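You operate a simulated robot arm through the tools that you are given. There is no shell and no other tool. Be economical: measure what you need, move in short steps, check, and stop when the job is done.

You run a simulated two-armed robot. Do the job below in one go: nothing can be reset, and whatever is moved stays where it is left.

## Task
Scrub the ring off the pine bench and stand the BEADS jar where it was.
Fine: use the teal scrub brush; brush and RINGS jar go in the small teal tray; STORE slider at WASHED; the third jar and the other sliders stay. Set down upright: what you pick out. What is to be rubbed or washed off counts as gone when no trace of it is left.

Only the result counts: the job must be done as asked and must still hold three seconds after the hand-in. Knocking over, shifting, dropping, spilling or breaking anything else fails it.

## Robot
Two 7-joint arms with fingered hands on one trunk, on a base that drives. Base frame: it is fixed to the floor where the robot stands at the start and does not move with it; the origin is under the middle of the robot, x ahead of it, y to its left, z up. Units: mm, degrees, N and s.
The left shoulder is at the start at [68, 174, 1015], the right one opposite. With the tool pointing down near the work surface each hand reaches from about 300 to 760 mm from the robot's upright axis, wherever it stands, measured 20 degrees to its own side. Places, roughly: lab a slider [600, 900, 900]; lab b slider [500, 900, 900]; lab c slider [400, 900, 900]; ring on the pine bench [500, 600, 900]; small teal tray [600, 600, 900]; store slider [400, 900, 900]. Payload 3.8 kg a hand.
Tool frame (each hand has its own): the origin (TCP) lies between the finger pads and is the grasp point; the fingertips stand 26 mm ahead of it; z points along the fingers, y is the line along which they close. The gripper opens to 132 mm. The gripper's body begins 73 mm behind the TCP. The gripper is a hand of 3 fingers: y runs from the thumb to the fingers, the wrist lies at [0, 0, -224] in the tool frame, and closing takes about 1.5 s.
Orientation is that of the tool frame in the base frame, as a unit quaternion [x, y, z, w]. With the fingers straight down and closing along the base's y, the tool's x points along the base's -x, its y along +y and its z along -z.

## Interface
- The arms move only by the tool move_arm. It takes "left_deltas", "right_deltas" or both (then of equal length, played together; a hand with none holds still); each is a list of rows, each a list of 2 entries, a list of its own where there are three numbers: the shift along the base's x, y, z in mm, then the turn, a rotation vector about the base's x, y, z in rad. In form: [[[x, y, z], [wx, wy, wz]], ...]. A call has 1 to 12 rows; each row is the pose to reach, as a shift and turn from the pose commanded when the call began. "left_claw" and "right_claw" are, for a hand that has rows, the gripper command, from -1 (shut) to 1 (fully open), values between in proportion, set as the call begins (left out, the last holds). Rows are played at 5 a second. More than 50 mm and 8.6 degrees between two rows, or a gripper value outside its range, and nothing of the call is played. Where a pose cannot be reached the arm comes as near as it can. A force on the tool above 40 N (or 10 N above the force at the start of the call, whichever is more), or a blocked arm, ends the call early, and 0.2 s more pass. Each finger travels about 108 mm/s and halts on what it meets, pressing with about 23 N; the grip force reading is that of the motor and also rises with nothing between the fingers. The clock runs only during rows and for 0.2 s after the last one: add rows that repeat a pose to give the fingers time. It gives the time, the measured TCP pose, the force on the tool (base axes), the opening and the grip force at its end, in the units of the frame above (readings bear some noise), with the torque about the TCP (base axes, N m) and any sound that the robot's microphone picked up.
- Cameras (640 x 400 px; columns grow to the right, rows downward): "scene" is now at [141.9, 43.8, 961.7]; the picture's right is [0.65, -0.76, 0.00], its down [0.34, 0.29, -0.89] and it looks along [0.68, 0.58, 0.45] (base axes); focal length 214 px, centre (320, 200). "left" rides on the left gripper at [-62, 3, -92] in its tool frame; the picture's right is [-0.05, -1.00, 0.00], its down [0.83, -0.04, -0.55] and it looks along [0.55, -0.03, 0.83] (tool axes); focal length 230 px, centre (320, 200). "right" rides on the right gripper at [62, 3, -92] in its tool frame; the picture's right is [-0.05, 1.00, 0.00], its down [-0.83, -0.04, -0.56] and it looks along [-0.55, -0.03, 0.83] (tool axes); focal length 230 px, centre (320, 200). There is no depth. A picture from a camera that has moved, and an enlarged one, comes with that camera's place and axes in the base frame and with its lens.
- grab_frame(camera): a new picture of that camera. It takes no simulated time.
- raise_lower(by): slides the trunk up (or, below 0, down) by that many mm; the arms and the scene camera ride with it, the base frame stays. It gives what a move gives, with no picture.
- drive_base(legs): drives the robot by 1 to 6 legs, each [ahead, left, turn to the left] in mm, mm and degrees, along the robot's own axes; the way and the turn of a leg run together, so that a leg with both is an arc; at most 1500 mm and 180 degrees a leg. The arms and the cameras ride along, it lands a little off, and it stops where it bumps. It gives what a move gives.
- finger_targets(finger1, finger2, thumb_bend, hand): sets how far each is bent, from 0 (flat) to 1 (curled in); at 0.3 the hand is open as for a grip, at 0.7 the pads meet at the TCP. One left out holds its place. A second passes; each finger stops where it meets its share of the squeeze, and holds until it gets a number again. A gripper value or a shape takes the hand back. It gives what a move gives, with no picture; readings hold the bend of each and the force on the fingers (four entries, about 0 where the hand has none), thumb and palm.
- hand_shape(shape, hand): the hand has 3 fingers and takes this shape, open, in about a second: jaw (thumb against the fingers, like two jaws); tri (thumb and two fingers); tip (a fingertip pinch); poke (one finger out to press); point (the index stretched); flat (the hand flat); cup (the hand cupped); fist (a fist). The gripper value then closes the fingers along that shape, each until it touches; the sizes above hold for jaw. It gives what a move gives, with no picture.
- head_to(pan, tilt): turns the head with the scene camera to pan (to the left, within 60 degrees either way) and tilt (down, from -29 to 69), counted from straight ahead of the robot. It gives what a move gives.
- inspect(camera, box): a new picture of the part [left, top, right, bottom] of that camera's present view, enlarged. It takes no simulated time.
- sign_off(): hands the job in; it is judged then, once.

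Work in short steps. Places have to be worked out from the pictures, the camera data and where the tool is seen: move nearer, look again, correct. Check each grasp and each placing, and mend what went wrong. You have 120 turns and 100 pictures in all, those below and enlarged ones among them. Open the grippers and draw the arms clear of the work before you hand the job in, unless the task says otherwise; then end with one line.

The tools are called after "Emit:" as name(argument=value, ...) on one line, values as JSON. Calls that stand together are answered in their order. move_arm: Moves the arms, as the interface text tells. Its arguments: {"type":"object","properties":{"left_deltas":{"type":"array"},"left_claw":{"type":"number"},"right_deltas":{"type":"array"},"right_claw":{"type":"number"}},"required":[]} The other tools are called the same way: raise_lower (by) slides the trunk up or down; hand_shape (shape, hand) gives the hand a shape; finger_targets (finger1, finger2, thumb_bend, hand) moves the fingers one by one; drive_base (legs) drives the base; head_to (pan, tilt) turns the head that bears the scene camera; grab_frame (camera) takes a picture; inspect (camera, box) takes an enlarged picture of a part of a camera's view; sign_off () hands the job in.

At the start:

```text
time_s: 0.0
left_eef_pos: [265.4, 351.1, 1150.9]
left_ee_rot: [-0.001, 1.0, 0.0, 0.0]
left_ft_force: [-0.2, 0.3, -0.9]
left_torque: [-0.02, -0.01, 0.02]
left_finger_gap: 132.0
left_grip_force: 0.1
left_shape: jaw
left_bend: [0.3, 0.3, 0.3]
left_finger forces: [0.1, 0.1, 0.0, 0.0, 0.0, 0.0]
right_eef_pos: [371.0, 22.1, 1085.6]
right_ee_rot: [0.0, 1.0, 0.0, 0.0]
right_ft_force: [-0.6, -0.4, -0.3]
right_torque: [-0.01, 0.01, -0.03]
right_finger_gap: 132.1
right_grip_force: 0.1
right_shape: jaw
right_bend: [0.3, 0.3, 0.3]
right_finger forces: [0.1, 0.1, 0.0, 0.0, 0.0, 0.0]
trunk travel left (down, up): [-325.0, 157.0]
robot x, y, heading: [-1.2, 1.8, -0.1]
head pan, tilt: [40.4, -26.5]
```

scene: 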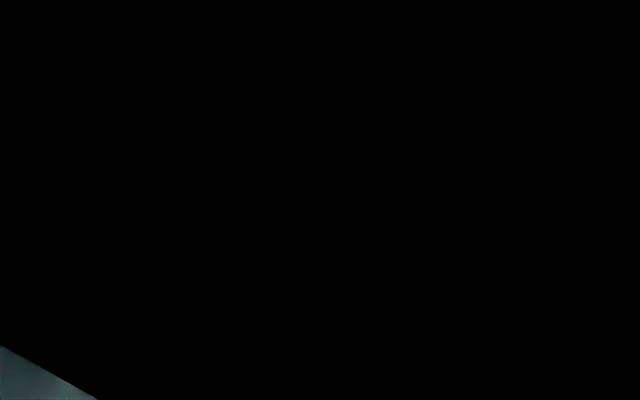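
right: 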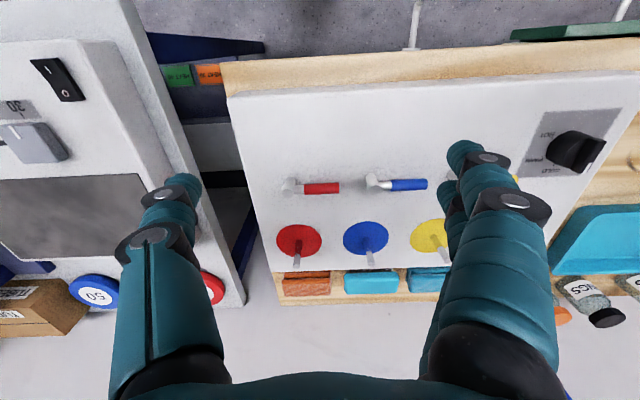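
left: 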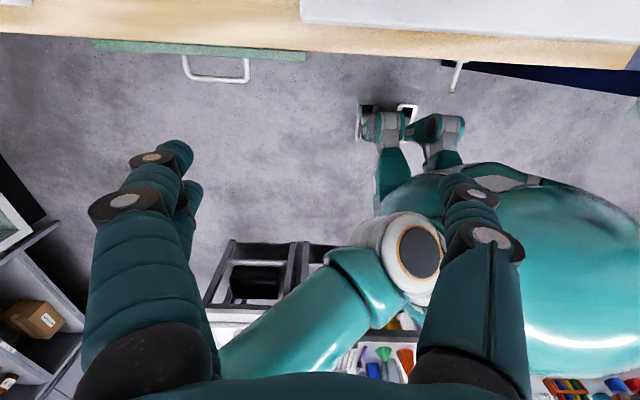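

The scene camera looks up past the work; I turn the head down and to the left to see the bench.

Emit:
head_to(pan=45, tilt=25)

Emit:
grab_frame(camera="scene")

```text
time_s: 1.2
left_eef_pos: [263.7, 351.1, 1151.2]
left_ee_rot: [0.0, 1.0, 0.0, 0.0]
left_ft_force: [0.0, 0.3, 0.0]
left_torque: [0.04, 0.02, 0.0]
left_finger_gap: 132.0
left_grip_force: 0.1
left_shape: jaw
left_bend: [0.3, 0.3, 0.3]
left_finger forces: [0.0, 0.0, 0.1, 0.1, 0.0, 0.0]
right_eef_pos: [370.8, 23.1, 1085.1]
right_ee_rot: [-0.001, 1.0, 0.0, 0.0]
right_ft_force: [-0.3, -0.6, 0.8]
right_torque: [-0.01, 0.02, -0.02]
right_finger_gap: 131.7
right_grip_force: 0.0
right_shape: jaw
right_bend: [0.3, 0.3, 0.3]
right_finger forces: [0.0, 0.1, 0.0, 0.0, 0.0, 0.1]
trunk travel left (down, up): [-325.0, 157.0]
robot x, y, heading: [0.4, 0.9, 0.1]
head pan, tilt: [45.0, 25.0]
```

```text
96 pictures are left
camera scene: at [154.2, 64.1, 883.8], right [0.71, -0.71, 0.0], down [-0.3, -0.3, -0.91], along [0.64, 0.64, -0.42], focal length 214 px, centre (320, 200)
```

scene: 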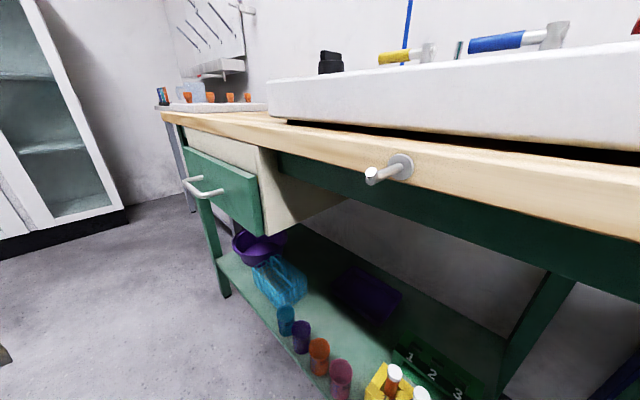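

The camera is nearly level with the bench top; I raise the trunk and look again.

Emit:
raise_lower(by=150)

Emit:
grab_frame(camera="scene")

```text
time_s: 3.0
left_eef_pos: [266.6, 351.0, 1299.7]
left_ee_rot: [-0.001, 1.0, 0.001, -0.001]
left_ft_force: [0.5, 0.2, 1.0]
left_torque: [-0.02, 0.01, -0.01]
left_finger_gap: 131.8
left_grip_force: 0.1
left_shape: jaw
left_bend: [0.3, 0.3, 0.3]
left_finger forces: [0.1, 0.0, 0.0, 0.0, 0.0, 0.0]
right_eef_pos: [371.8, 23.4, 1233.3]
right_ee_rot: [0.0, 1.0, 0.0, -0.001]
right_ft_force: [0.9, 0.7, -0.6]
right_torque: [0.0, 0.01, -0.01]
right_finger_gap: 132.0
right_grip_force: 0.0
right_shape: jaw
right_bend: [0.3, 0.3, 0.3]
right_finger forces: [0.1, 0.0, 0.1, 0.1, 0.0, 0.0]
trunk travel left (down, up): [-475.0, 7.0]
robot x, y, heading: [0.9, -1.7, 0.1]
head pan, tilt: [45.0, 25.0]
```

```text
95 pictures are left
camera scene: at [174.4, 64.1, 1067.6], right [0.71, -0.71, 0.0], down [-0.3, -0.3, -0.91], along [0.64, 0.64, -0.42], focal length 214 px, centre (320, 200)
```

scene: 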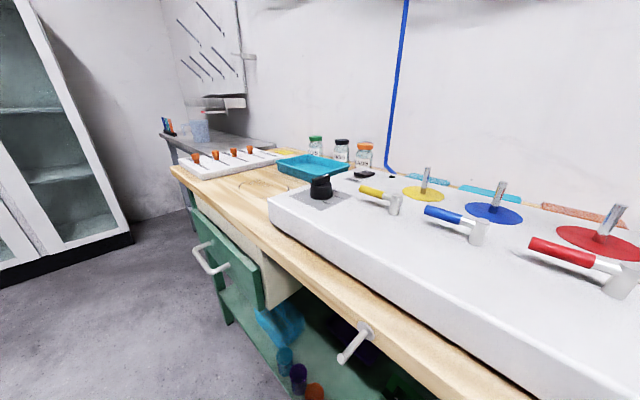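

Ring, tray and sliders are further left; bench front edge is near x≈310. I drive left 550 mm parallel to the bench.

Emit:
drive_base(legs=[[0, 550, 0]])

Emit:
head_to(pan=10, tilt=30)

Emit:
grab_frame(camera="scene")

Emit:
grab_frame(camera="right")

```text
time_s: 6.0
left_eef_pos: [268.9, 879.0, 1301.5]
left_ee_rot: [0.003, 1.0, 0.0, 0.001]
left_ft_force: [-0.6, -0.4, -0.1]
left_torque: [-0.03, -0.01, 0.03]
left_finger_gap: 131.8
left_grip_force: 0.1
left_shape: jaw
left_bend: [0.3, 0.3, 0.3]
left_finger forces: [0.0, 0.0, 0.0, 0.0, 0.1, 0.1]
right_eef_pos: [372.6, 549.1, 1234.1]
right_ee_rot: [0.003, 1.0, 0.0, 0.0]
right_ft_force: [0.9, 0.1, 0.4]
right_torque: [-0.01, 0.01, 0.01]
right_finger_gap: 131.8
right_grip_force: 0.1
right_shape: jaw
right_bend: [0.3, 0.3, 0.3]
right_finger forces: [0.0, 0.0, 0.0, 0.0, 0.1, 0.0]
trunk travel left (down, up): [-475.0, 7.0]
robot x, y, heading: [3.7, 526.6, -0.1]
head pan, tilt: [45.0, 25.0]
```

```text
time_s: 7.0
left_eef_pos: [268.6, 879.3, 1301.0]
left_ee_rot: [0.003, 1.0, 0.0, 0.0]
left_ft_force: [0.8, 0.8, -0.2]
left_torque: [-0.02, 0.02, 0.0]
left_finger_gap: 132.1
left_grip_force: 0.0
left_shape: jaw
left_bend: [0.3, 0.3, 0.3]
left_finger forces: [0.0, 0.0, 0.0, 0.0, 0.0, 0.0]
right_eef_pos: [373.2, 549.8, 1233.8]
right_ee_rot: [0.003, 1.0, 0.001, 0.001]
right_ft_force: [0.0, 1.1, 0.3]
right_torque: [-0.03, 0.01, 0.0]
right_finger_gap: 132.1
right_grip_force: 0.1
right_shape: jaw
right_bend: [0.3, 0.3, 0.3]
right_finger forces: [0.0, 0.0, 0.1, 0.0, 0.0, 0.1]
trunk travel left (down, up): [-475.0, 7.0]
robot x, y, heading: [2.9, 529.3, -0.3]
head pan, tilt: [10.0, 30.0]
```

```text
94 pictures are left
camera scene: at [199.4, 543.5, 1059.8], right [0.17, -0.99, 0.0], down [-0.49, -0.08, -0.87], along [0.85, 0.15, -0.5], focal length 214 px, centre (320, 200)
```

scene: 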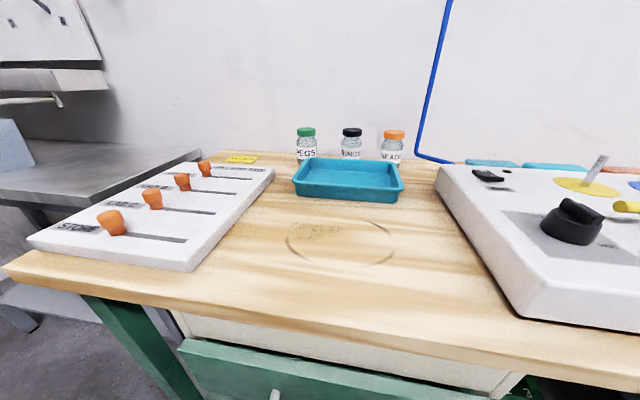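

```text
93 pictures are left
camera right: at [311.7, 552.2, 1326.3], right [0.06, 1.0, 0.0], down [0.83, -0.05, 0.56], along [0.55, -0.03, -0.83], focal length 230 px, centre (320, 200)
```

right: 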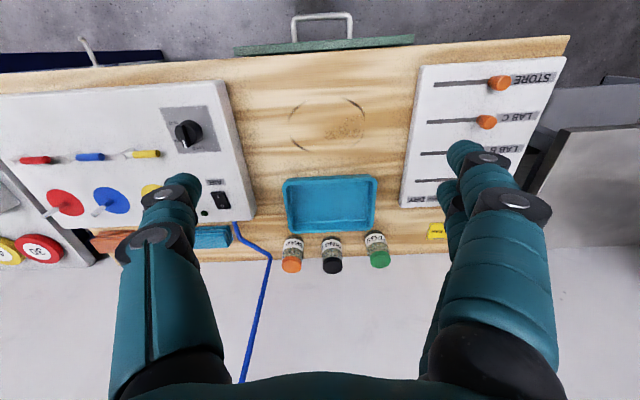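

The bench layout is clear, but no teal scrub brush is seen yet. I take closer looks at the sliders, jars and items at the back.

Emit:
inspect(camera="right", box=[400, 40, 580, 250])

Emit:
inspect(camera="right", box=[240, 80, 410, 290])

Emit:
grab_frame(camera="left")

Emit:
inspect(camera="scene", box=[20, 110, 440, 290])

```text
1.90 times, centred on (490, 145) of right
camera zoom: at [311.7, 552.2, 1326.3], right [0.06, 1.0, 0.0], down [0.83, -0.05, 0.56], along [0.55, -0.03, -0.83], focal length 438 px, centre (-4, 305)
```

zoom: 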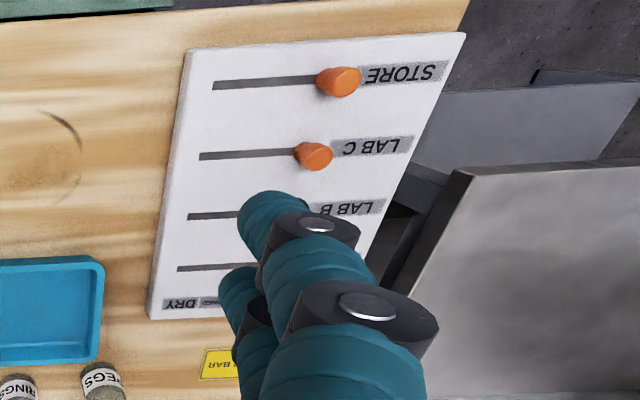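

```text
1.90 times, centred on (325, 185) of right
camera zoom: at [311.7, 552.2, 1326.3], right [0.06, 1.0, 0.0], down [0.83, -0.05, 0.56], along [0.55, -0.03, -0.83], focal length 438 px, centre (310, 229)
```

zoom: 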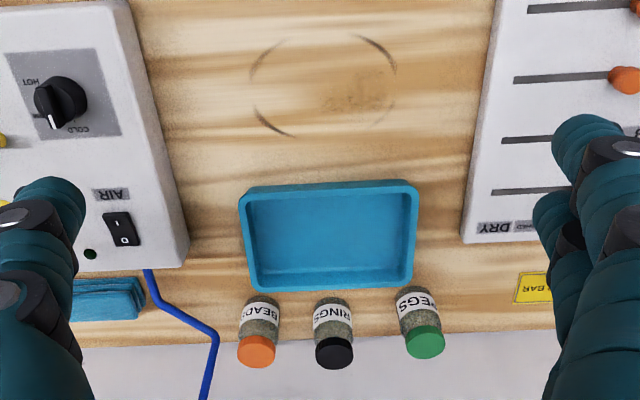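

```text
90 pictures are left
camera left: at [329.6, 881.2, 1393.3], right [0.05, -1.0, 0.0], down [-0.83, -0.04, 0.55], along [-0.55, -0.03, -0.83], focal length 230 px, centre (320, 200)
```

left: 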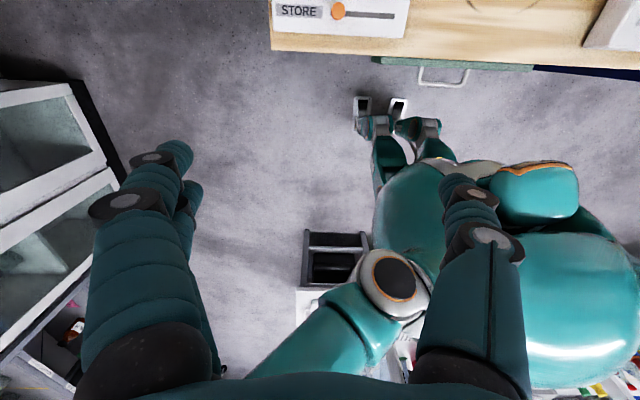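

```text
1.52 times, centred on (230, 200) of scene
camera zoom: at [199.4, 543.5, 1059.8], right [0.17, -0.99, 0.0], down [-0.49, -0.08, -0.87], along [0.85, 0.15, -0.5], focal length 327 px, centre (457, 200)
```

zoom: 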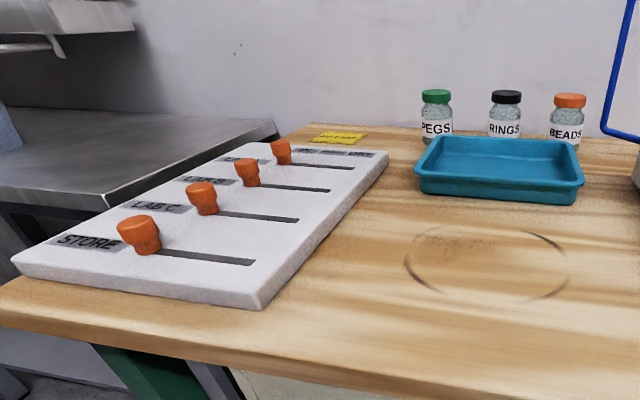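

Left bench has more things to look at. I turn the head left and right to search for the brush.

Emit:
head_to(pan=58, tilt=20)

Emit:
grab_frame(camera="scene")

Emit:
head_to(pan=-45, tilt=30)

Emit:
grab_frame(camera="scene")

```text
time_s: 8.2
left_eef_pos: [269.2, 879.8, 1301.4]
left_ee_rot: [0.003, 1.0, 0.0, 0.0]
left_ft_force: [-0.5, 0.9, -0.7]
left_torque: [0.01, 0.01, 0.01]
left_finger_gap: 132.1
left_grip_force: 0.0
left_shape: jaw
left_bend: [0.3, 0.3, 0.3]
left_finger forces: [0.0, 0.0, 0.0, 0.0, 0.0, 0.1]
right_eef_pos: [372.9, 549.8, 1235.0]
right_ee_rot: [0.004, 1.0, -0.001, 0.0]
right_ft_force: [-0.2, -1.0, 0.0]
right_torque: [-0.02, -0.03, 0.0]
right_finger_gap: 131.7
right_grip_force: 0.0
right_shape: jaw
right_bend: [0.3, 0.3, 0.3]
right_finger forces: [0.1, 0.0, 0.0, 0.0, 0.0, 0.0]
trunk travel left (down, up): [-475.0, 7.0]
robot x, y, heading: [2.1, 529.2, -0.1]
head pan, tilt: [58.0, 20.0]
```

```text
88 pictures are left
camera scene: at [160.1, 606.9, 1075.9], right [0.84, -0.54, 0.0], down [-0.18, -0.29, -0.94], along [0.5, 0.79, -0.34], focal length 214 px, centre (320, 200)
```

scene: 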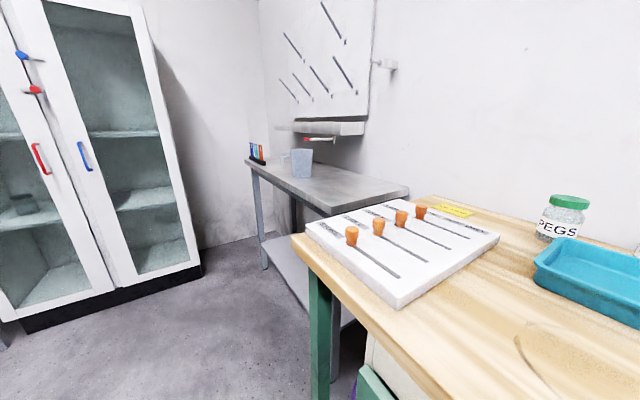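

```text
time_s: 10.0
left_eef_pos: [268.2, 878.2, 1301.7]
left_ee_rot: [0.003, 1.0, 0.0, 0.0]
left_ft_force: [0.6, 0.4, -0.3]
left_torque: [0.02, -0.03, -0.01]
left_finger_gap: 131.9
left_grip_force: 0.1
left_shape: jaw
left_bend: [0.3, 0.3, 0.3]
left_finger forces: [0.0, 0.1, 0.1, 0.0, 0.0, 0.0]
right_eef_pos: [372.6, 549.1, 1235.0]
right_ee_rot: [0.004, 1.0, 0.0, 0.0]
right_ft_force: [0.5, -0.5, 1.0]
right_torque: [0.01, 0.01, 0.01]
right_finger_gap: 131.8
right_grip_force: 0.0
right_shape: jaw
right_bend: [0.3, 0.3, 0.3]
right_finger forces: [0.0, 0.1, 0.0, 0.0, 0.0, 0.0]
trunk travel left (down, up): [-475.0, 7.0]
robot x, y, heading: [1.5, 530.4, -0.6]
head pan, tilt: [-45.0, 30.0]
```

```text
87 pictures are left
camera scene: at [173.9, 464.0, 1059.8], right [-0.71, -0.7, 0.0], down [-0.35, 0.36, -0.87], along [0.61, -0.62, -0.5], focal length 214 px, centre (320, 200)
```

scene: 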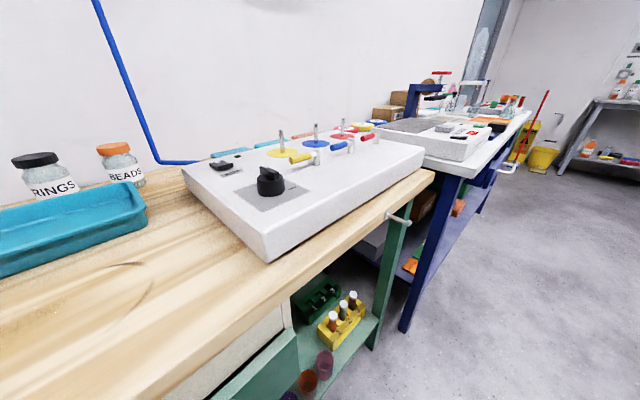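

No brush on the benches in view. I check the objects behind the robot glimpsed in the left camera, and the blue cup on the left table.

Emit:
inspect(camera="left", box=[380, 300, 640, 400])

Emit:
drive_base(legs=[[-400, 0, 0]])

Emit:
head_to(pan=0, tilt=50)

Emit:
grab_frame(camera="scene")

```text
2.46 times, centred on (510, 350) of left
camera zoom: at [329.6, 881.2, 1393.3], right [0.05, -1.0, 0.0], down [-0.83, -0.04, 0.55], along [-0.55, -0.03, -0.83], focal length 566 px, centre (-148, -169)
```

zoom: 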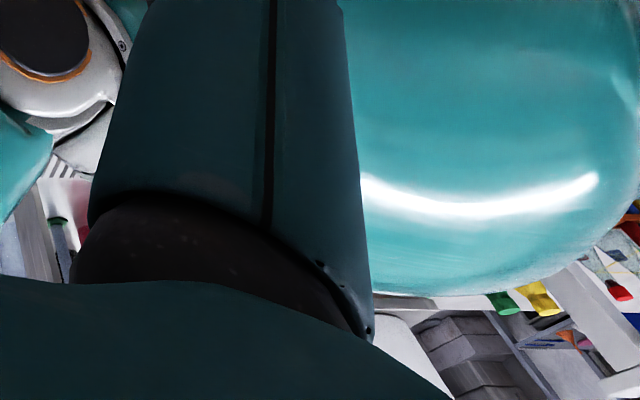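

```text
time_s: 12.5
left_eef_pos: [-132.8, 881.5, 1301.1]
left_ee_rot: [0.002, 1.0, 0.0, 0.0]
left_ft_force: [0.0, 0.1, -0.2]
left_torque: [0.02, -0.02, -0.04]
left_finger_gap: 131.8
left_grip_force: 0.0
left_shape: jaw
left_bend: [0.3, 0.3, 0.3]
left_finger forces: [0.0, 0.0, 0.0, 0.1, 0.1, 0.0]
right_eef_pos: [-24.9, 553.3, 1233.9]
right_ee_rot: [0.001, 1.0, 0.0, 0.0]
right_ft_force: [-0.4, -0.3, -0.1]
right_torque: [-0.01, 0.01, 0.01]
right_finger_gap: 131.7
right_grip_force: 0.0
right_shape: jaw
right_bend: [0.3, 0.3, 0.3]
right_finger forces: [0.0, 0.0, 0.1, 0.1, 0.0, 0.0]
trunk travel left (down, up): [-475.0, 7.0]
robot x, y, heading: [-398.2, 530.3, -0.1]
head pan, tilt: [-45.0, 30.0]
```

```text
time_s: 13.6
left_eef_pos: [-132.5, 881.9, 1301.2]
left_ee_rot: [0.001, 1.0, 0.0, 0.0]
left_ft_force: [0.1, 0.2, 0.2]
left_torque: [-0.01, -0.01, -0.01]
left_finger_gap: 132.0
left_grip_force: 0.1
left_shape: jaw
left_bend: [0.3, 0.3, 0.3]
left_finger forces: [0.0, 0.0, 0.0, 0.1, 0.0, 0.1]
right_eef_pos: [-25.3, 552.7, 1235.8]
right_ee_rot: [0.001, 1.0, 0.0, 0.001]
right_ft_force: [0.5, -0.4, -1.0]
right_torque: [0.03, -0.02, -0.01]
right_finger_gap: 131.8
right_grip_force: 0.0
right_shape: jaw
right_bend: [0.3, 0.3, 0.3]
right_finger forces: [0.0, 0.0, 0.1, 0.1, 0.0, 0.0]
trunk travel left (down, up): [-475.0, 7.0]
robot x, y, heading: [-397.6, 532.2, -0.1]
head pan, tilt: [0.0, 50.0]
```

```text
85 pictures are left
camera scene: at [-211.6, 530.0, 1030.4], right [0.0, -1.0, 0.0], down [-0.77, 0.0, -0.64], along [0.64, 0.0, -0.77], focal length 214 px, centre (320, 200)
```

scene: 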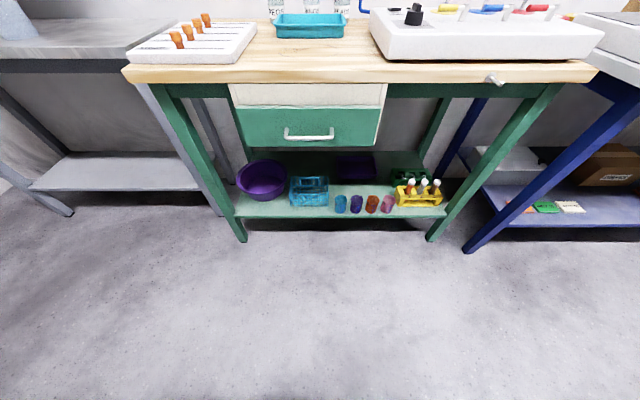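

Something brush-like (green/white) lies on the lower blue shelf at right; I enlarge that and the shelf below the pine bench.

Emit:
inspect(camera="scene", box=[470, 140, 640, 250])

Emit:
inspect(camera="scene", box=[210, 75, 460, 235])

```text
3.64 times, centred on (555, 195) of scene
camera zoom: at [-211.6, 530.0, 1030.4], right [0.0, -1.0, 0.0], down [-0.77, 0.0, -0.64], along [0.64, 0.0, -0.77], focal length 780 px, centre (-534, 218)
```

zoom: 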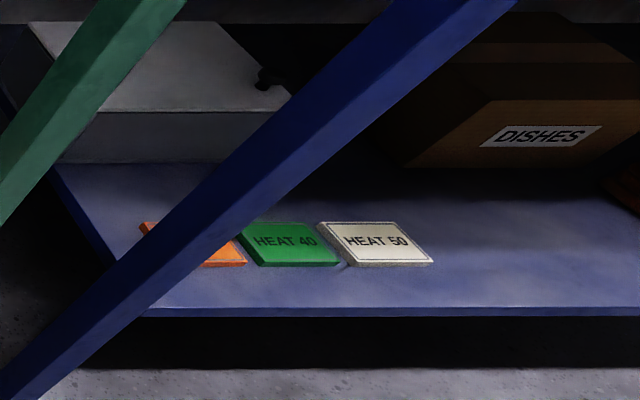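

```text
2.50 times, centred on (335, 155) of scene
camera zoom: at [-211.6, 530.0, 1030.4], right [0.0, -1.0, 0.0], down [-0.77, 0.0, -0.64], along [0.64, 0.0, -0.77], focal length 536 px, centre (282, 312)
```

zoom: 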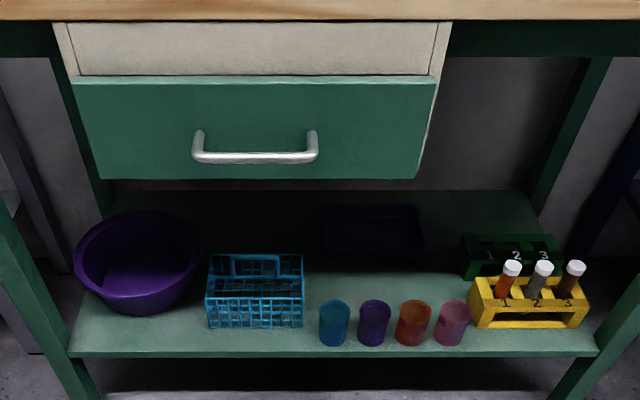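

No brush there either; I turn the robot around to look at the rear side of the room.

Emit:
drive_base(legs=[[0, 0, 170]])

Emit:
head_to(pan=0, tilt=20)

Emit:
grab_frame(camera="scene")

```text
time_s: 21.0
left_eef_pos: [-717.2, 230.8, 1301.0]
left_ee_rot: [0.997, -0.083, 0.0, 0.0]
left_ft_force: [-0.1, -1.2, 0.9]
left_torque: [0.03, 0.01, 0.02]
left_finger_gap: 131.9
left_grip_force: 0.1
left_shape: jaw
left_bend: [0.3, 0.3, 0.3]
left_finger forces: [0.1, 0.1, 0.0, 0.0, 0.0, 0.0]
right_eef_pos: [-766.8, 572.8, 1234.0]
right_ee_rot: [0.996, -0.084, 0.0, 0.0]
right_ft_force: [0.1, -0.2, -0.5]
right_torque: [-0.01, -0.03, -0.02]
right_finger_gap: 131.8
right_grip_force: 0.0
right_shape: jaw
right_bend: [0.3, 0.3, 0.3]
right_finger forces: [0.0, 0.0, 0.0, 0.0, 0.1, 0.0]
trunk travel left (down, up): [-475.0, 7.0]
robot x, y, heading: [-396.6, 531.5, 170.4]
head pan, tilt: [0.0, 50.0]
```

```text
time_s: 21.9
left_eef_pos: [-716.8, 229.3, 1301.2]
left_ee_rot: [0.996, -0.084, 0.001, 0.0]
left_ft_force: [-0.5, 0.4, 0.7]
left_torque: [0.01, 0.01, -0.03]
left_finger_gap: 131.5
left_grip_force: 0.1
left_shape: jaw
left_bend: [0.3, 0.3, 0.3]
left_finger forces: [0.0, 0.0, 0.0, 0.0, 0.0, 0.1]
right_eef_pos: [-768.2, 572.5, 1235.7]
right_ee_rot: [0.996, -0.085, 0.001, 0.0]
right_ft_force: [0.0, -0.6, 0.3]
right_torque: [0.02, 0.02, 0.0]
right_finger_gap: 131.9
right_grip_force: 0.0
right_shape: jaw
right_bend: [0.3, 0.3, 0.3]
right_finger forces: [0.0, 0.0, 0.0, 0.1, 0.0, 0.1]
trunk travel left (down, up): [-475.0, 7.0]
robot x, y, heading: [-400.3, 529.3, 170.3]
head pan, tilt: [0.0, 20.0]
```

```text
82 pictures are left
camera scene: at [-595.1, 564.0, 1075.8], right [0.17, 0.99, 0.0], down [0.34, -0.06, -0.94], along [-0.93, 0.16, -0.34], focal length 214 px, centre (320, 200)
```

scene: 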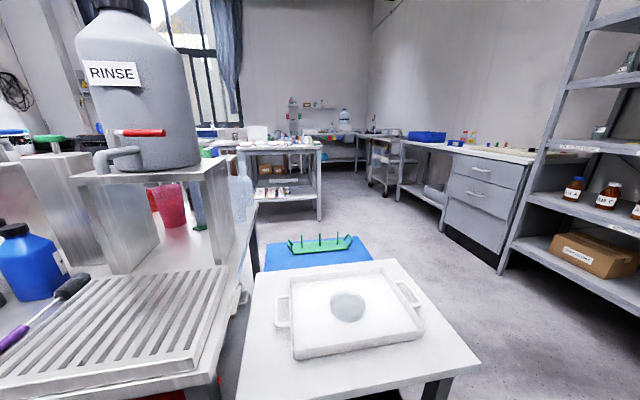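

A wash bench sits behind, to the left. I look along it.

Emit:
head_to(pan=45, tilt=25)

Emit:
grab_frame(camera="scene")

Emit:
grab_frame(camera="left")

```text
time_s: 23.1
left_eef_pos: [-718.2, 229.9, 1301.1]
left_ee_rot: [0.996, -0.084, 0.0, 0.0]
left_ft_force: [0.3, 0.5, -0.3]
left_torque: [0.02, 0.03, -0.01]
left_finger_gap: 131.8
left_grip_force: 0.0
left_shape: jaw
left_bend: [0.3, 0.3, 0.3]
left_finger forces: [0.1, 0.0, 0.0, 0.1, 0.1, 0.0]
right_eef_pos: [-767.0, 571.6, 1235.0]
right_ee_rot: [0.996, -0.084, 0.0, 0.0]
right_ft_force: [1.1, 1.0, -0.3]
right_torque: [0.0, 0.06, 0.0]
right_finger_gap: 131.9
right_grip_force: 0.1
right_shape: jaw
right_bend: [0.3, 0.3, 0.3]
right_finger forces: [0.0, 0.1, 0.1, 0.1, 0.1, 0.0]
trunk travel left (down, up): [-475.0, 7.0]
robot x, y, heading: [-395.2, 530.2, 170.3]
head pan, tilt: [45.0, 25.0]
```

```text
81 pictures are left
camera scene: at [-578.5, 495.2, 1067.8], right [-0.58, 0.82, 0.0], down [0.34, 0.24, -0.91], along [-0.74, -0.52, -0.42], focal length 214 px, centre (320, 200)
```

scene: 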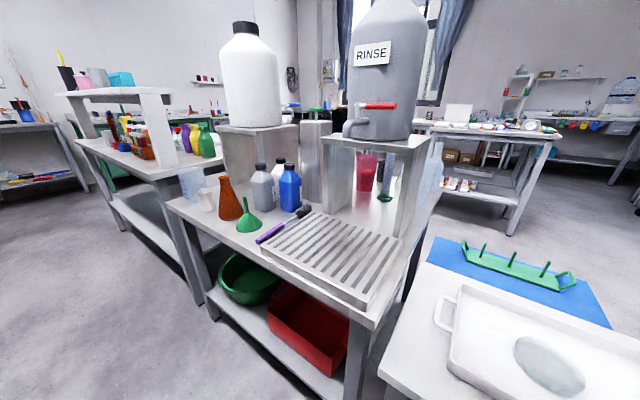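

```text
80 pictures are left
camera left: at [-778.5, 236.6, 1393.2], right [0.12, 0.99, 0.0], down [0.83, -0.1, 0.55], along [0.55, -0.06, -0.83], focal length 230 px, centre (320, 200)
```

left: 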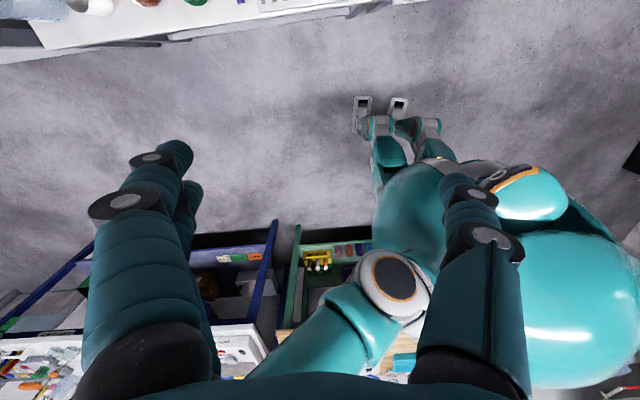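

The brush here is purple, not the one. I go back to the pine bench and look at the coloured blocks behind the tap panel, then at the drawer.

Emit:
drive_base(legs=[[0, 0, -170], [200, -300, 0]])

Emit:
head_to(pan=-5, tilt=25)

Emit:
inspect(camera="scene", box=[160, 80, 560, 300])

Emit:
grab_frame(camera="right")

```text
time_s: 32.6
left_eef_pos: [70.8, 531.5, 1301.6]
left_ee_rot: [0.057, 0.998, -0.001, 0.0]
left_ft_force: [-0.8, 0.1, -0.2]
left_torque: [0.01, 0.0, 0.03]
left_finger_gap: 131.8
left_grip_force: 0.1
left_shape: jaw
left_bend: [0.3, 0.3, 0.3]
left_finger forces: [0.1, 0.0, 0.1, 0.0, 0.1, 0.0]
right_eef_pos: [139.3, 192.3, 1234.9]
right_ee_rot: [0.056, 0.998, 0.0, 0.0]
right_ft_force: [-0.2, 0.6, 0.5]
right_torque: [-0.02, -0.02, 0.01]
right_finger_gap: 132.0
right_grip_force: 0.0
right_shape: jaw
right_bend: [0.3, 0.3, 0.3]
right_finger forces: [0.0, 0.1, 0.0, 0.0, 0.0, 0.0]
trunk travel left (down, up): [-475.0, 7.0]
robot x, y, heading: [-234.0, 213.9, -6.4]
head pan, tilt: [45.0, 25.0]
```

```text
time_s: 33.8
left_eef_pos: [72.6, 531.6, 1301.8]
left_ee_rot: [0.056, 0.998, 0.0, 0.0]
left_ft_force: [-0.8, 0.1, 0.5]
left_torque: [-0.04, 0.03, 0.02]
left_finger_gap: 131.8
left_grip_force: 0.1
left_shape: jaw
left_bend: [0.3, 0.3, 0.3]
left_finger forces: [0.0, 0.0, 0.0, 0.0, 0.0, 0.0]
right_eef_pos: [141.1, 193.1, 1234.4]
right_ee_rot: [0.055, 0.998, 0.0, 0.0]
right_ft_force: [0.0, 0.2, -0.8]
right_torque: [0.0, 0.0, -0.02]
right_finger_gap: 131.9
right_grip_force: 0.0
right_shape: jaw
right_bend: [0.3, 0.3, 0.3]
right_finger forces: [0.0, 0.0, 0.1, 0.0, 0.0, 0.0]
trunk travel left (down, up): [-475.0, 7.0]
robot x, y, heading: [-228.8, 212.6, -6.6]
head pan, tilt: [-5.0, 25.0]
```

```text
1.60 times, centred on (360, 190) of scene
camera zoom: at [-32.6, 180.6, 1067.8], right [-0.2, -0.98, 0.0], down [-0.41, 0.08, -0.91], along [0.89, -0.18, -0.42], focal length 343 px, centre (256, 216)
```

zoom: 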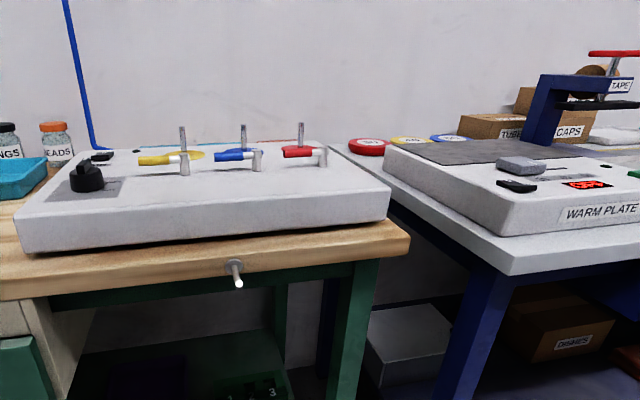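

```text
78 pictures are left
camera right: at [79.8, 201.4, 1326.2], right [0.16, 0.99, 0.0], down [0.82, -0.14, 0.56], along [0.55, -0.09, -0.83], focal length 230 px, centre (320, 200)
```

right: 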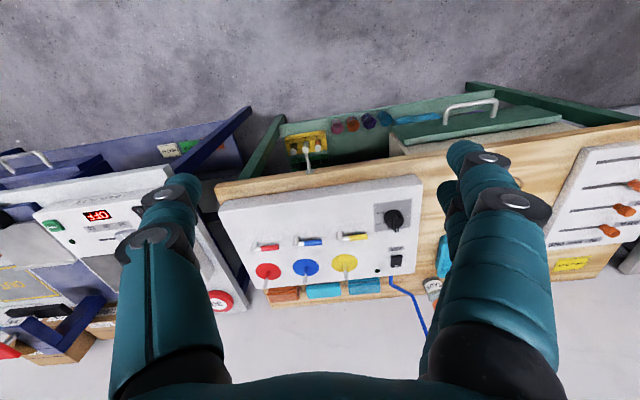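

I enlarge the three blocks behind the tap panel.

Emit:
inspect(camera="right", box=[250, 260, 410, 320])

Emit:
drive_base(legs=[[0, 0, 6.5], [150, 300, 0]])

```text
4.00 times, centred on (330, 290) of right
camera zoom: at [79.8, 201.4, 1326.2], right [0.16, 0.99, 0.0], down [0.82, -0.14, 0.56], along [0.55, -0.09, -0.83], focal length 920 px, centre (280, -160)
```

zoom: 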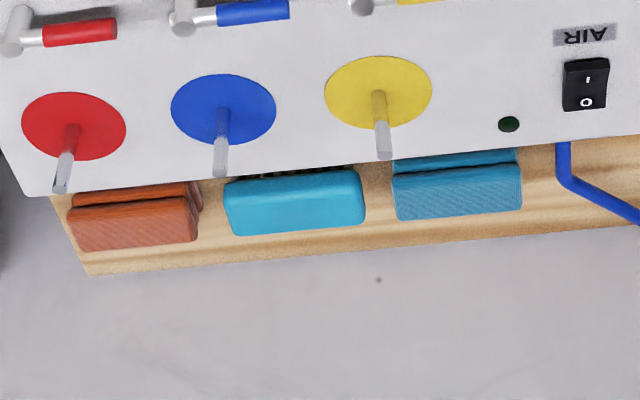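

```text
time_s: 36.5
left_eef_pos: [177.9, 867.6, 1300.8]
left_ee_rot: [-0.004, 1.0, 0.0, 0.001]
left_ft_force: [-0.3, 0.3, -0.1]
left_torque: [-0.01, 0.03, -0.01]
left_finger_gap: 131.9
left_grip_force: 0.1
left_shape: jaw
left_bend: [0.3, 0.3, 0.3]
left_finger forces: [0.0, 0.1, 0.0, 0.1, 0.1, 0.1]
right_eef_pos: [287.1, 540.7, 1234.4]
right_ee_rot: [-0.003, 1.0, 0.0, 0.0]
right_ft_force: [0.2, 0.0, 0.2]
right_torque: [0.01, -0.02, -0.05]
right_finger_gap: 132.1
right_grip_force: 0.0
right_shape: jaw
right_bend: [0.3, 0.3, 0.3]
right_finger forces: [0.0, 0.0, 0.0, 0.0, 0.0, 0.0]
trunk travel left (down, up): [-475.0, 7.0]
robot x, y, heading: [-86.3, 513.4, 0.6]
head pan, tilt: [-5.0, 25.0]
```

The middle teal block with dark bristles toward the panel looks like the scrub brush (about [724, 106]); the others are folded cloths. I drive up so the right hand can look at it from above.

Emit:
drive_base(legs=[[111, -210, -0.6]])

Emit:
move_arm(right_deltas=[[[40, -30, 0], [0, 0, 0]], [[80, -60, 0], [0, 0, 0]], [[120, -90, 0], [0, 0, 0]], [[160, -120, 0], [0, 0, 0]], [[180, -160, 0], [0, 0, 0]], [[180, -200, 0], [0, 0, 0]]])

Emit:
grab_frame(camera="right")

```text
time_s: 38.3
left_eef_pos: [291.6, 656.0, 1302.1]
left_ee_rot: [0.001, 1.0, 0.0, 0.001]
left_ft_force: [0.2, 0.5, 0.6]
left_torque: [0.02, 0.01, -0.03]
left_finger_gap: 132.1
left_grip_force: 0.1
left_shape: jaw
left_bend: [0.3, 0.3, 0.3]
left_finger forces: [0.0, 0.0, 0.1, 0.0, 0.1, 0.0]
right_eef_pos: [395.8, 325.9, 1234.7]
right_ee_rot: [0.003, 1.0, 0.0, 0.0]
right_ft_force: [-0.3, -0.3, -0.5]
right_torque: [0.01, 0.02, 0.04]
right_finger_gap: 131.9
right_grip_force: 0.1
right_shape: jaw
right_bend: [0.3, 0.3, 0.3]
right_finger forces: [0.0, 0.0, 0.0, 0.0, 0.0, 0.0]
trunk travel left (down, up): [-475.0, 7.0]
robot x, y, heading: [23.7, 308.2, -0.1]
head pan, tilt: [-5.0, 25.0]
```

```text
time_s: 39.7
left_eef_pos: [291.2, 653.5, 1301.5]
left_ee_rot: [0.001, 1.0, 0.001, 0.002]
left_ft_force: [0.5, -0.3, -0.2]
left_torque: [-0.01, -0.01, 0.02]
left_finger_gap: 132.0
left_grip_force: 0.0
left_shape: jaw
left_bend: [0.3, 0.3, 0.3]
left_finger forces: [0.0, 0.0, 0.1, 0.1, 0.0, 0.0]
right_eef_pos: [574.9, 123.8, 1236.2]
right_ee_rot: [0.003, 1.0, -0.001, 0.001]
right_ft_force: [-0.6, -0.4, -0.6]
right_torque: [0.04, 0.0, -0.02]
right_finger_gap: 131.7
right_grip_force: 0.2
right_shape: jaw
right_bend: [0.3, 0.3, 0.3]
right_finger forces: [0.0, 0.0, 0.0, 0.0, 0.0, 0.0]
trunk travel left (down, up): [-475.0, 7.0]
robot x, y, heading: [24.2, 307.2, -0.1]
head pan, tilt: [-5.0, 25.0]
```

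```text
76 pictures are left
camera right: at [514.1, 126.7, 1326.2], right [0.06, 1.0, 0.0], down [0.83, -0.05, 0.56], along [0.56, -0.03, -0.83], focal length 230 px, centre (320, 200)
```

right: 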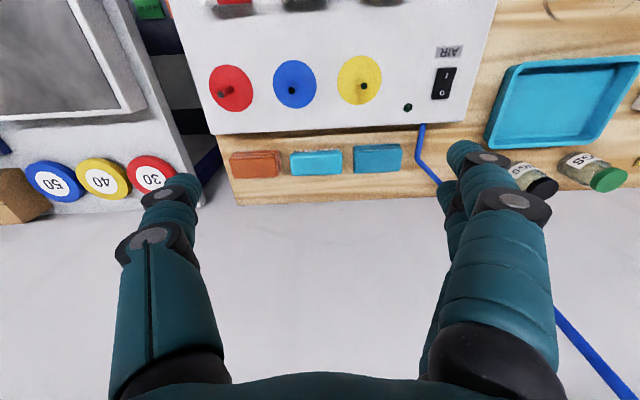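

Brush candidate at about [721, 107]. I enlarge it.

Emit:
inspect(camera="right", box=[220, 120, 420, 210])

Emit:
head_to(pan=-18, tilt=15)

Emit:
grab_frame(camera="scene")

```text
3.20 times, centred on (320, 165) of right
camera zoom: at [514.1, 126.7, 1326.2], right [0.06, 1.0, 0.0], down [0.83, -0.05, 0.56], along [0.56, -0.03, -0.83], focal length 736 px, centre (320, 312)
```

zoom: 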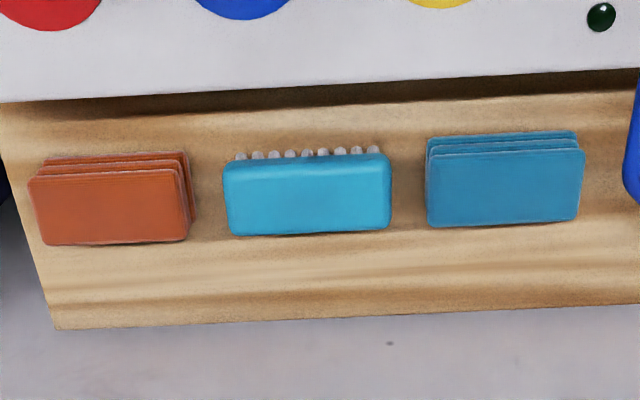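

```text
time_s: 40.5
left_eef_pos: [291.1, 654.6, 1300.7]
left_ee_rot: [0.001, 1.0, 0.0, 0.0]
left_ft_force: [-0.4, 0.8, 0.0]
left_torque: [0.02, -0.01, -0.05]
left_finger_gap: 131.9
left_grip_force: 0.2
left_shape: jaw
left_bend: [0.3, 0.3, 0.3]
left_finger forces: [0.0, 0.0, 0.0, 0.1, 0.1, 0.1]
right_eef_pos: [575.5, 126.9, 1234.1]
right_ee_rot: [0.001, 1.0, 0.0, 0.0]
right_ft_force: [0.0, -0.1, 0.0]
right_torque: [0.01, 0.02, -0.01]
right_finger_gap: 131.9
right_grip_force: 0.1
right_shape: jaw
right_bend: [0.3, 0.3, 0.3]
right_finger forces: [0.0, 0.0, 0.0, 0.0, 0.0, 0.0]
trunk travel left (down, up): [-475.0, 7.0]
robot x, y, heading: [27.0, 307.9, -0.5]
head pan, tilt: [-18.0, 15.0]
```

```text
74 pictures are left
camera scene: at [222.1, 275.0, 1084.0], right [-0.31, -0.95, 0.0], down [-0.25, 0.08, -0.97], along [0.92, -0.3, -0.26], focal length 214 px, centre (320, 200)
```

scene: 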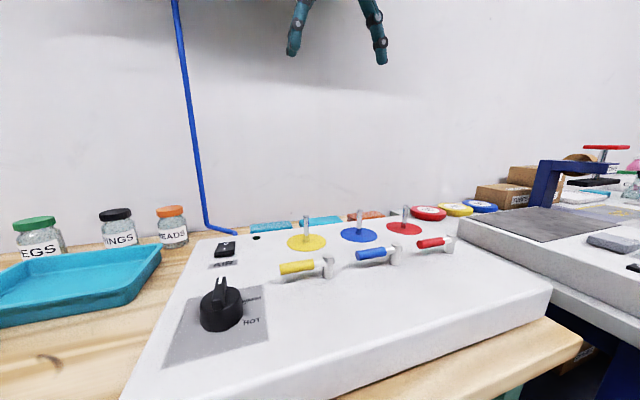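

It is the brush: teal body about 110×48 mm, bristles down, x≈696–744, y≈107. I will grip across its width, so I turn the right hand −90° about z while moving above it.

Emit:
move_arm(right_deltas=[[[13, -2, -12], [0, 0, -0.143]], [[26, -4, -24], [0, 0, -0.286]], [[39, -6, -36], [0, 0, -0.428]], [[52, -8, -48], [0, 0, -0.571]], [[65, -10, -60], [0, 0, -0.714]], [[78, -12, -72], [0, 0, -0.857]], [[91, -14, -84], [0, 0, -1.0]], [[104, -16, -96], [0, 0, -1.142]], [[117, -18, -108], [0, 0, -1.285]], [[130, -19, -120], [0, 0, -1.428]], [[145, -19, -135], [0, 0, -1.571]], [[145, -19, -150], [0, 0, -1.571]]])

Emit:
grab_frame(camera="right")

Emit:
grab_frame(camera="scene")

```text
time_s: 43.0
left_eef_pos: [290.8, 655.2, 1301.3]
left_ee_rot: [0.001, 1.0, 0.0, 0.0]
left_ft_force: [-1.0, -0.7, -0.2]
left_torque: [0.01, 0.0, 0.0]
left_finger_gap: 131.8
left_grip_force: 0.2
left_shape: jaw
left_bend: [0.3, 0.3, 0.3]
left_finger forces: [0.0, 0.0, 0.0, 0.0, 0.1, 0.0]
right_eef_pos: [666.9, 95.0, 1080.5]
right_ee_rot: [0.709, 0.705, 0.0, 0.0]
right_ft_force: [-0.7, 1.1, -0.2]
right_torque: [0.01, 0.0, -0.03]
right_finger_gap: 131.8
right_grip_force: 0.0
right_shape: jaw
right_bend: [0.3, 0.3, 0.3]
right_finger forces: [0.0, 0.0, 0.0, 0.0, 0.0, 0.0]
right hand out of reach, approached as far as the arm can: row 6, 7, 8, 9, 10, 11, 12
trunk travel left (down, up): [-475.0, 7.0]
robot x, y, heading: [23.8, 308.0, -0.1]
head pan, tilt: [-18.0, 15.0]
```

```text
73 pictures are left
camera right: at [671.0, 156.6, 1172.1], right [1.0, -0.06, 0.0], down [-0.05, -0.83, 0.56], along [-0.03, -0.55, -0.83], focal length 230 px, centre (320, 200)
```

right: 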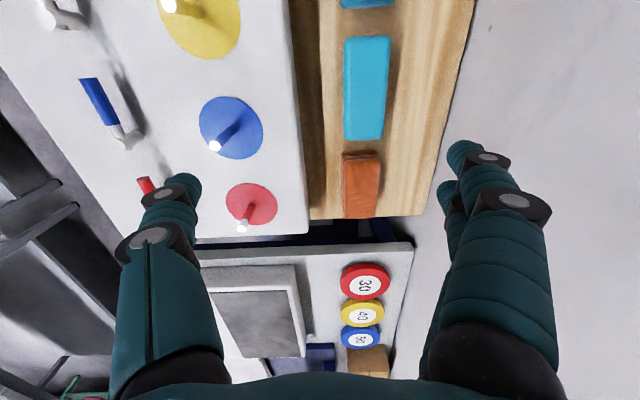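

```text
72 pictures are left
camera scene: at [222.2, 274.8, 1083.9], right [-0.31, -0.95, 0.0], down [-0.25, 0.08, -0.97], along [0.92, -0.3, -0.26], focal length 214 px, centre (320, 200)
```

scene: 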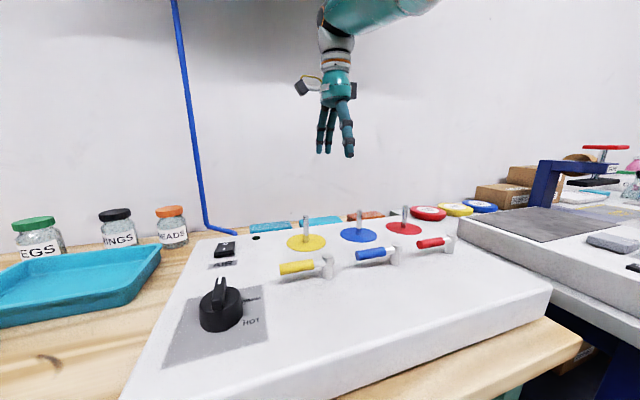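

The brush is now fixed at about [722, 110]. The arm fell short high up; I go for x=722 at z≈1000, where reach should be better.

Emit:
move_arm(right_deltas=[[[0, 0, -30], [0, 0, 0]], [[10, 3, -60], [0, 0, 0]], [[30, 3, -80], [0, 0, 0]], [[55, 3, -80], [0, 0, 0]], [[55, 3, -80], [0, 0, 0]]])

```text
time_s: 44.2
left_eef_pos: [291.0, 654.8, 1301.2]
left_ee_rot: [0.002, 1.0, 0.0, 0.0]
left_ft_force: [0.3, -0.6, 1.0]
left_torque: [-0.03, -0.02, -0.01]
left_finger_gap: 131.9
left_grip_force: 0.0
left_shape: jaw
left_bend: [0.3, 0.3, 0.3]
left_finger forces: [0.0, 0.0, 0.1, 0.0, 0.1, 0.0]
right_eef_pos: [677.1, 95.3, 1008.8]
right_ee_rot: [0.709, 0.705, 0.0, 0.0]
right_ft_force: [-0.1, 0.7, 0.5]
right_torque: [0.02, 0.05, 0.01]
right_finger_gap: 131.8
right_grip_force: 0.0
right_shape: jaw
right_bend: [0.3, 0.3, 0.3]
right_finger forces: [0.0, 0.0, 0.0, 0.0, 0.0, 0.0]
right hand out of reach, approached as far as the arm can: row 1, 3, 4, 5
trunk travel left (down, up): [-475.0, 7.0]
robot x, y, heading: [25.7, 302.9, -0.0]
head pan, tilt: [-18.0, 15.0]
```

Reach falls ~45 mm short. I drive 55 mm closer to the bench.

Emit:
drive_base(legs=[[55, 0, 0]])

```text
time_s: 45.2
left_eef_pos: [345.4, 655.2, 1302.3]
left_ee_rot: [0.001, 1.0, 0.0, 0.001]
left_ft_force: [0.1, 0.5, -0.2]
left_torque: [-0.01, 0.04, 0.02]
left_finger_gap: 132.1
left_grip_force: 0.1
left_shape: jaw
left_bend: [0.3, 0.3, 0.3]
left_finger forces: [0.0, 0.1, 0.1, 0.0, 0.0, 0.1]
right_eef_pos: [731.1, 96.5, 1008.1]
right_ee_rot: [0.709, 0.705, 0.0, 0.001]
right_ft_force: [0.6, 0.1, 0.8]
right_torque: [0.01, 0.02, -0.01]
right_finger_gap: 131.8
right_grip_force: 0.1
right_shape: jaw
right_bend: [0.3, 0.3, 0.3]
right_finger forces: [0.0, 0.0, 0.0, 0.0, 0.0, 0.0]
trunk travel left (down, up): [-475.0, 7.0]
robot x, y, heading: [77.5, 305.8, 0.0]
head pan, tilt: [-18.0, 15.0]
```

Driven without bump; hand at x=731. I align over the brush, narrow the opening to ~90 mm, and lower to z≈930.

Emit:
move_arm(right_deltas=[[[-9, 13, 0], [0, 0, 0]], [[-9, 13, -25], [0, 0, 0]], [[-9, 13, -50], [0, 0, 0]], [[-9, 13, -75], [0, 0, 0]], [[-9, 13, -75], [0, 0, 0]]], right_claw=0.36)

Emit:
grab_frame(camera="right")

Emit:
head_to(pan=-20, tilt=20)

Emit:
grab_frame(camera="scene")

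```text
time_s: 46.4
left_eef_pos: [345.8, 654.4, 1301.1]
left_ee_rot: [0.002, 1.0, 0.0, 0.0]
left_ft_force: [0.7, 0.5, -0.2]
left_torque: [0.0, 0.0, 0.03]
left_finger_gap: 131.9
left_grip_force: 0.1
left_shape: jaw
left_bend: [0.3, 0.3, 0.3]
left_finger forces: [0.0, 0.1, 0.0, 0.1, 0.0, 0.1]
right_eef_pos: [723.8, 108.0, 932.8]
right_ee_rot: [0.708, 0.706, 0.0, 0.002]
right_ft_force: [0.3, -0.5, -0.2]
right_torque: [0.01, 0.01, 0.0]
right_finger_gap: 90.1
right_grip_force: 0.1
right_shape: jaw
right_bend: [0.68, 0.68, 0.65]
right_finger forces: [0.0, 0.0, 0.0, 0.1, 0.1, 0.1]
trunk travel left (down, up): [-475.0, 7.0]
robot x, y, heading: [80.4, 305.9, -0.1]
head pan, tilt: [-18.0, 15.0]
```

```text
71 pictures are left
camera right: at [727.0, 168.8, 1023.5], right [1.0, -0.06, 0.0], down [-0.05, -0.83, 0.56], along [-0.03, -0.56, -0.83], focal length 230 px, centre (320, 200)
```

right: 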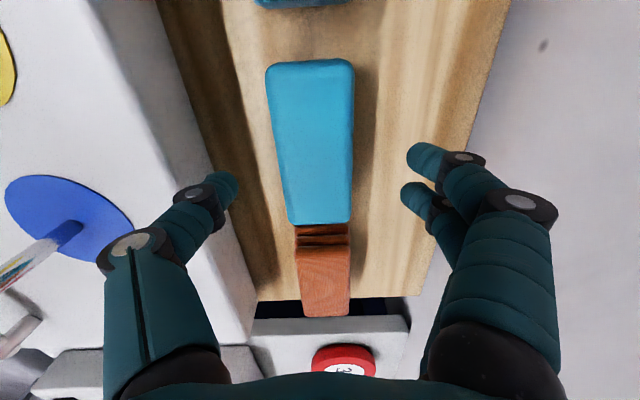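

```text
time_s: 47.1
left_eef_pos: [345.4, 654.3, 1301.6]
left_ee_rot: [0.002, 1.0, 0.001, 0.001]
left_ft_force: [-0.8, 0.1, 0.5]
left_torque: [-0.01, -0.02, 0.01]
left_finger_gap: 132.0
left_grip_force: 0.0
left_shape: jaw
left_bend: [0.3, 0.3, 0.3]
left_finger forces: [0.0, 0.1, 0.0, 0.1, 0.0, 0.0]
right_eef_pos: [722.9, 108.6, 932.8]
right_ee_rot: [0.708, 0.706, -0.001, 0.0]
right_ft_force: [0.3, -0.7, 0.6]
right_torque: [-0.01, 0.0, -0.01]
right_finger_gap: 90.0
right_grip_force: 0.0
right_shape: jaw
right_bend: [0.68, 0.68, 0.65]
right_finger forces: [0.1, 0.0, 0.0, 0.0, 0.0, 0.0]
trunk travel left (down, up): [-475.0, 7.0]
robot x, y, heading: [82.5, 308.0, -0.2]
head pan, tilt: [-20.0, 20.0]
```

```text
70 pictures are left
camera scene: at [275.6, 271.6, 1075.9], right [-0.35, -0.94, 0.0], down [-0.32, 0.12, -0.94], along [0.88, -0.32, -0.34], focal length 214 px, centre (320, 200)
```

scene: 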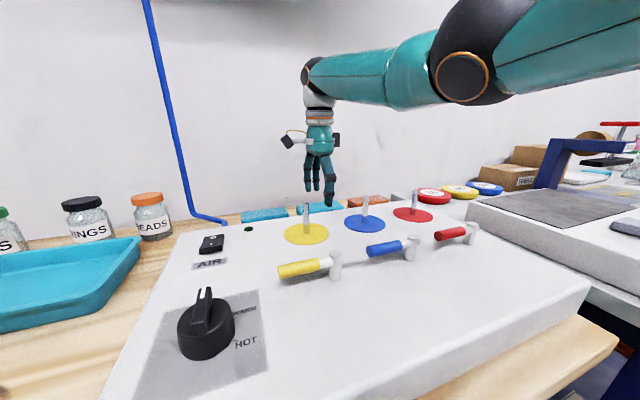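

Hand is centred on the brush (top z≈883). I lower to TCP z≈882 and then close.

Emit:
move_arm(right_deltas=[[[-1, 0, -20], [0, 0, 0]], [[-1, 0, -35], [0, 0, 0]], [[-1, 0, -45], [0, 0, 0]], [[-1, 0, -51], [0, 0, 0]]])

Emit:
grab_frame(camera="right")

```text
time_s: 48.1
left_eef_pos: [345.4, 654.4, 1301.3]
left_ee_rot: [0.002, 1.0, 0.0, 0.0]
left_ft_force: [0.0, 0.7, -0.4]
left_torque: [0.01, 0.0, -0.01]
left_finger_gap: 131.9
left_grip_force: 0.0
left_shape: jaw
left_bend: [0.3, 0.3, 0.3]
left_finger forces: [0.0, 0.0, 0.1, 0.0, 0.0, 0.1]
right_eef_pos: [721.0, 109.5, 883.0]
right_ee_rot: [0.708, 0.706, 0.0, 0.001]
right_ft_force: [0.2, -0.6, -0.1]
right_torque: [0.01, -0.01, 0.0]
right_finger_gap: 90.0
right_grip_force: 0.1
right_shape: jaw
right_bend: [0.68, 0.68, 0.65]
right_finger forces: [0.0, 0.0, 0.0, 0.0, 0.1, 0.0]
trunk travel left (down, up): [-475.0, 7.0]
robot x, y, heading: [78.2, 301.0, -0.3]
head pan, tilt: [-20.0, 20.0]
```

```text
69 pictures are left
camera right: at [725.0, 169.5, 973.2], right [1.0, -0.06, 0.0], down [-0.05, -0.83, 0.56], along [-0.03, -0.56, -0.83], focal length 230 px, centre (320, 200)
```

right: 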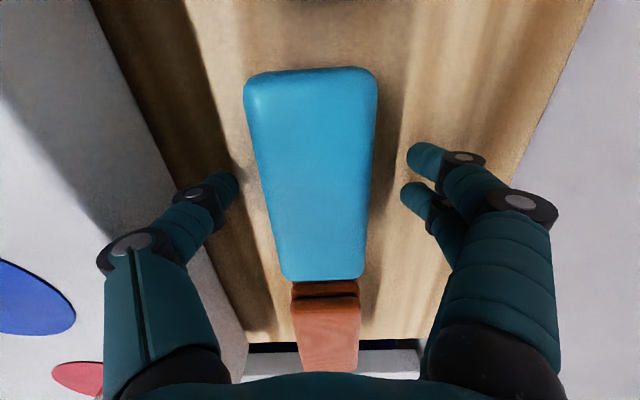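

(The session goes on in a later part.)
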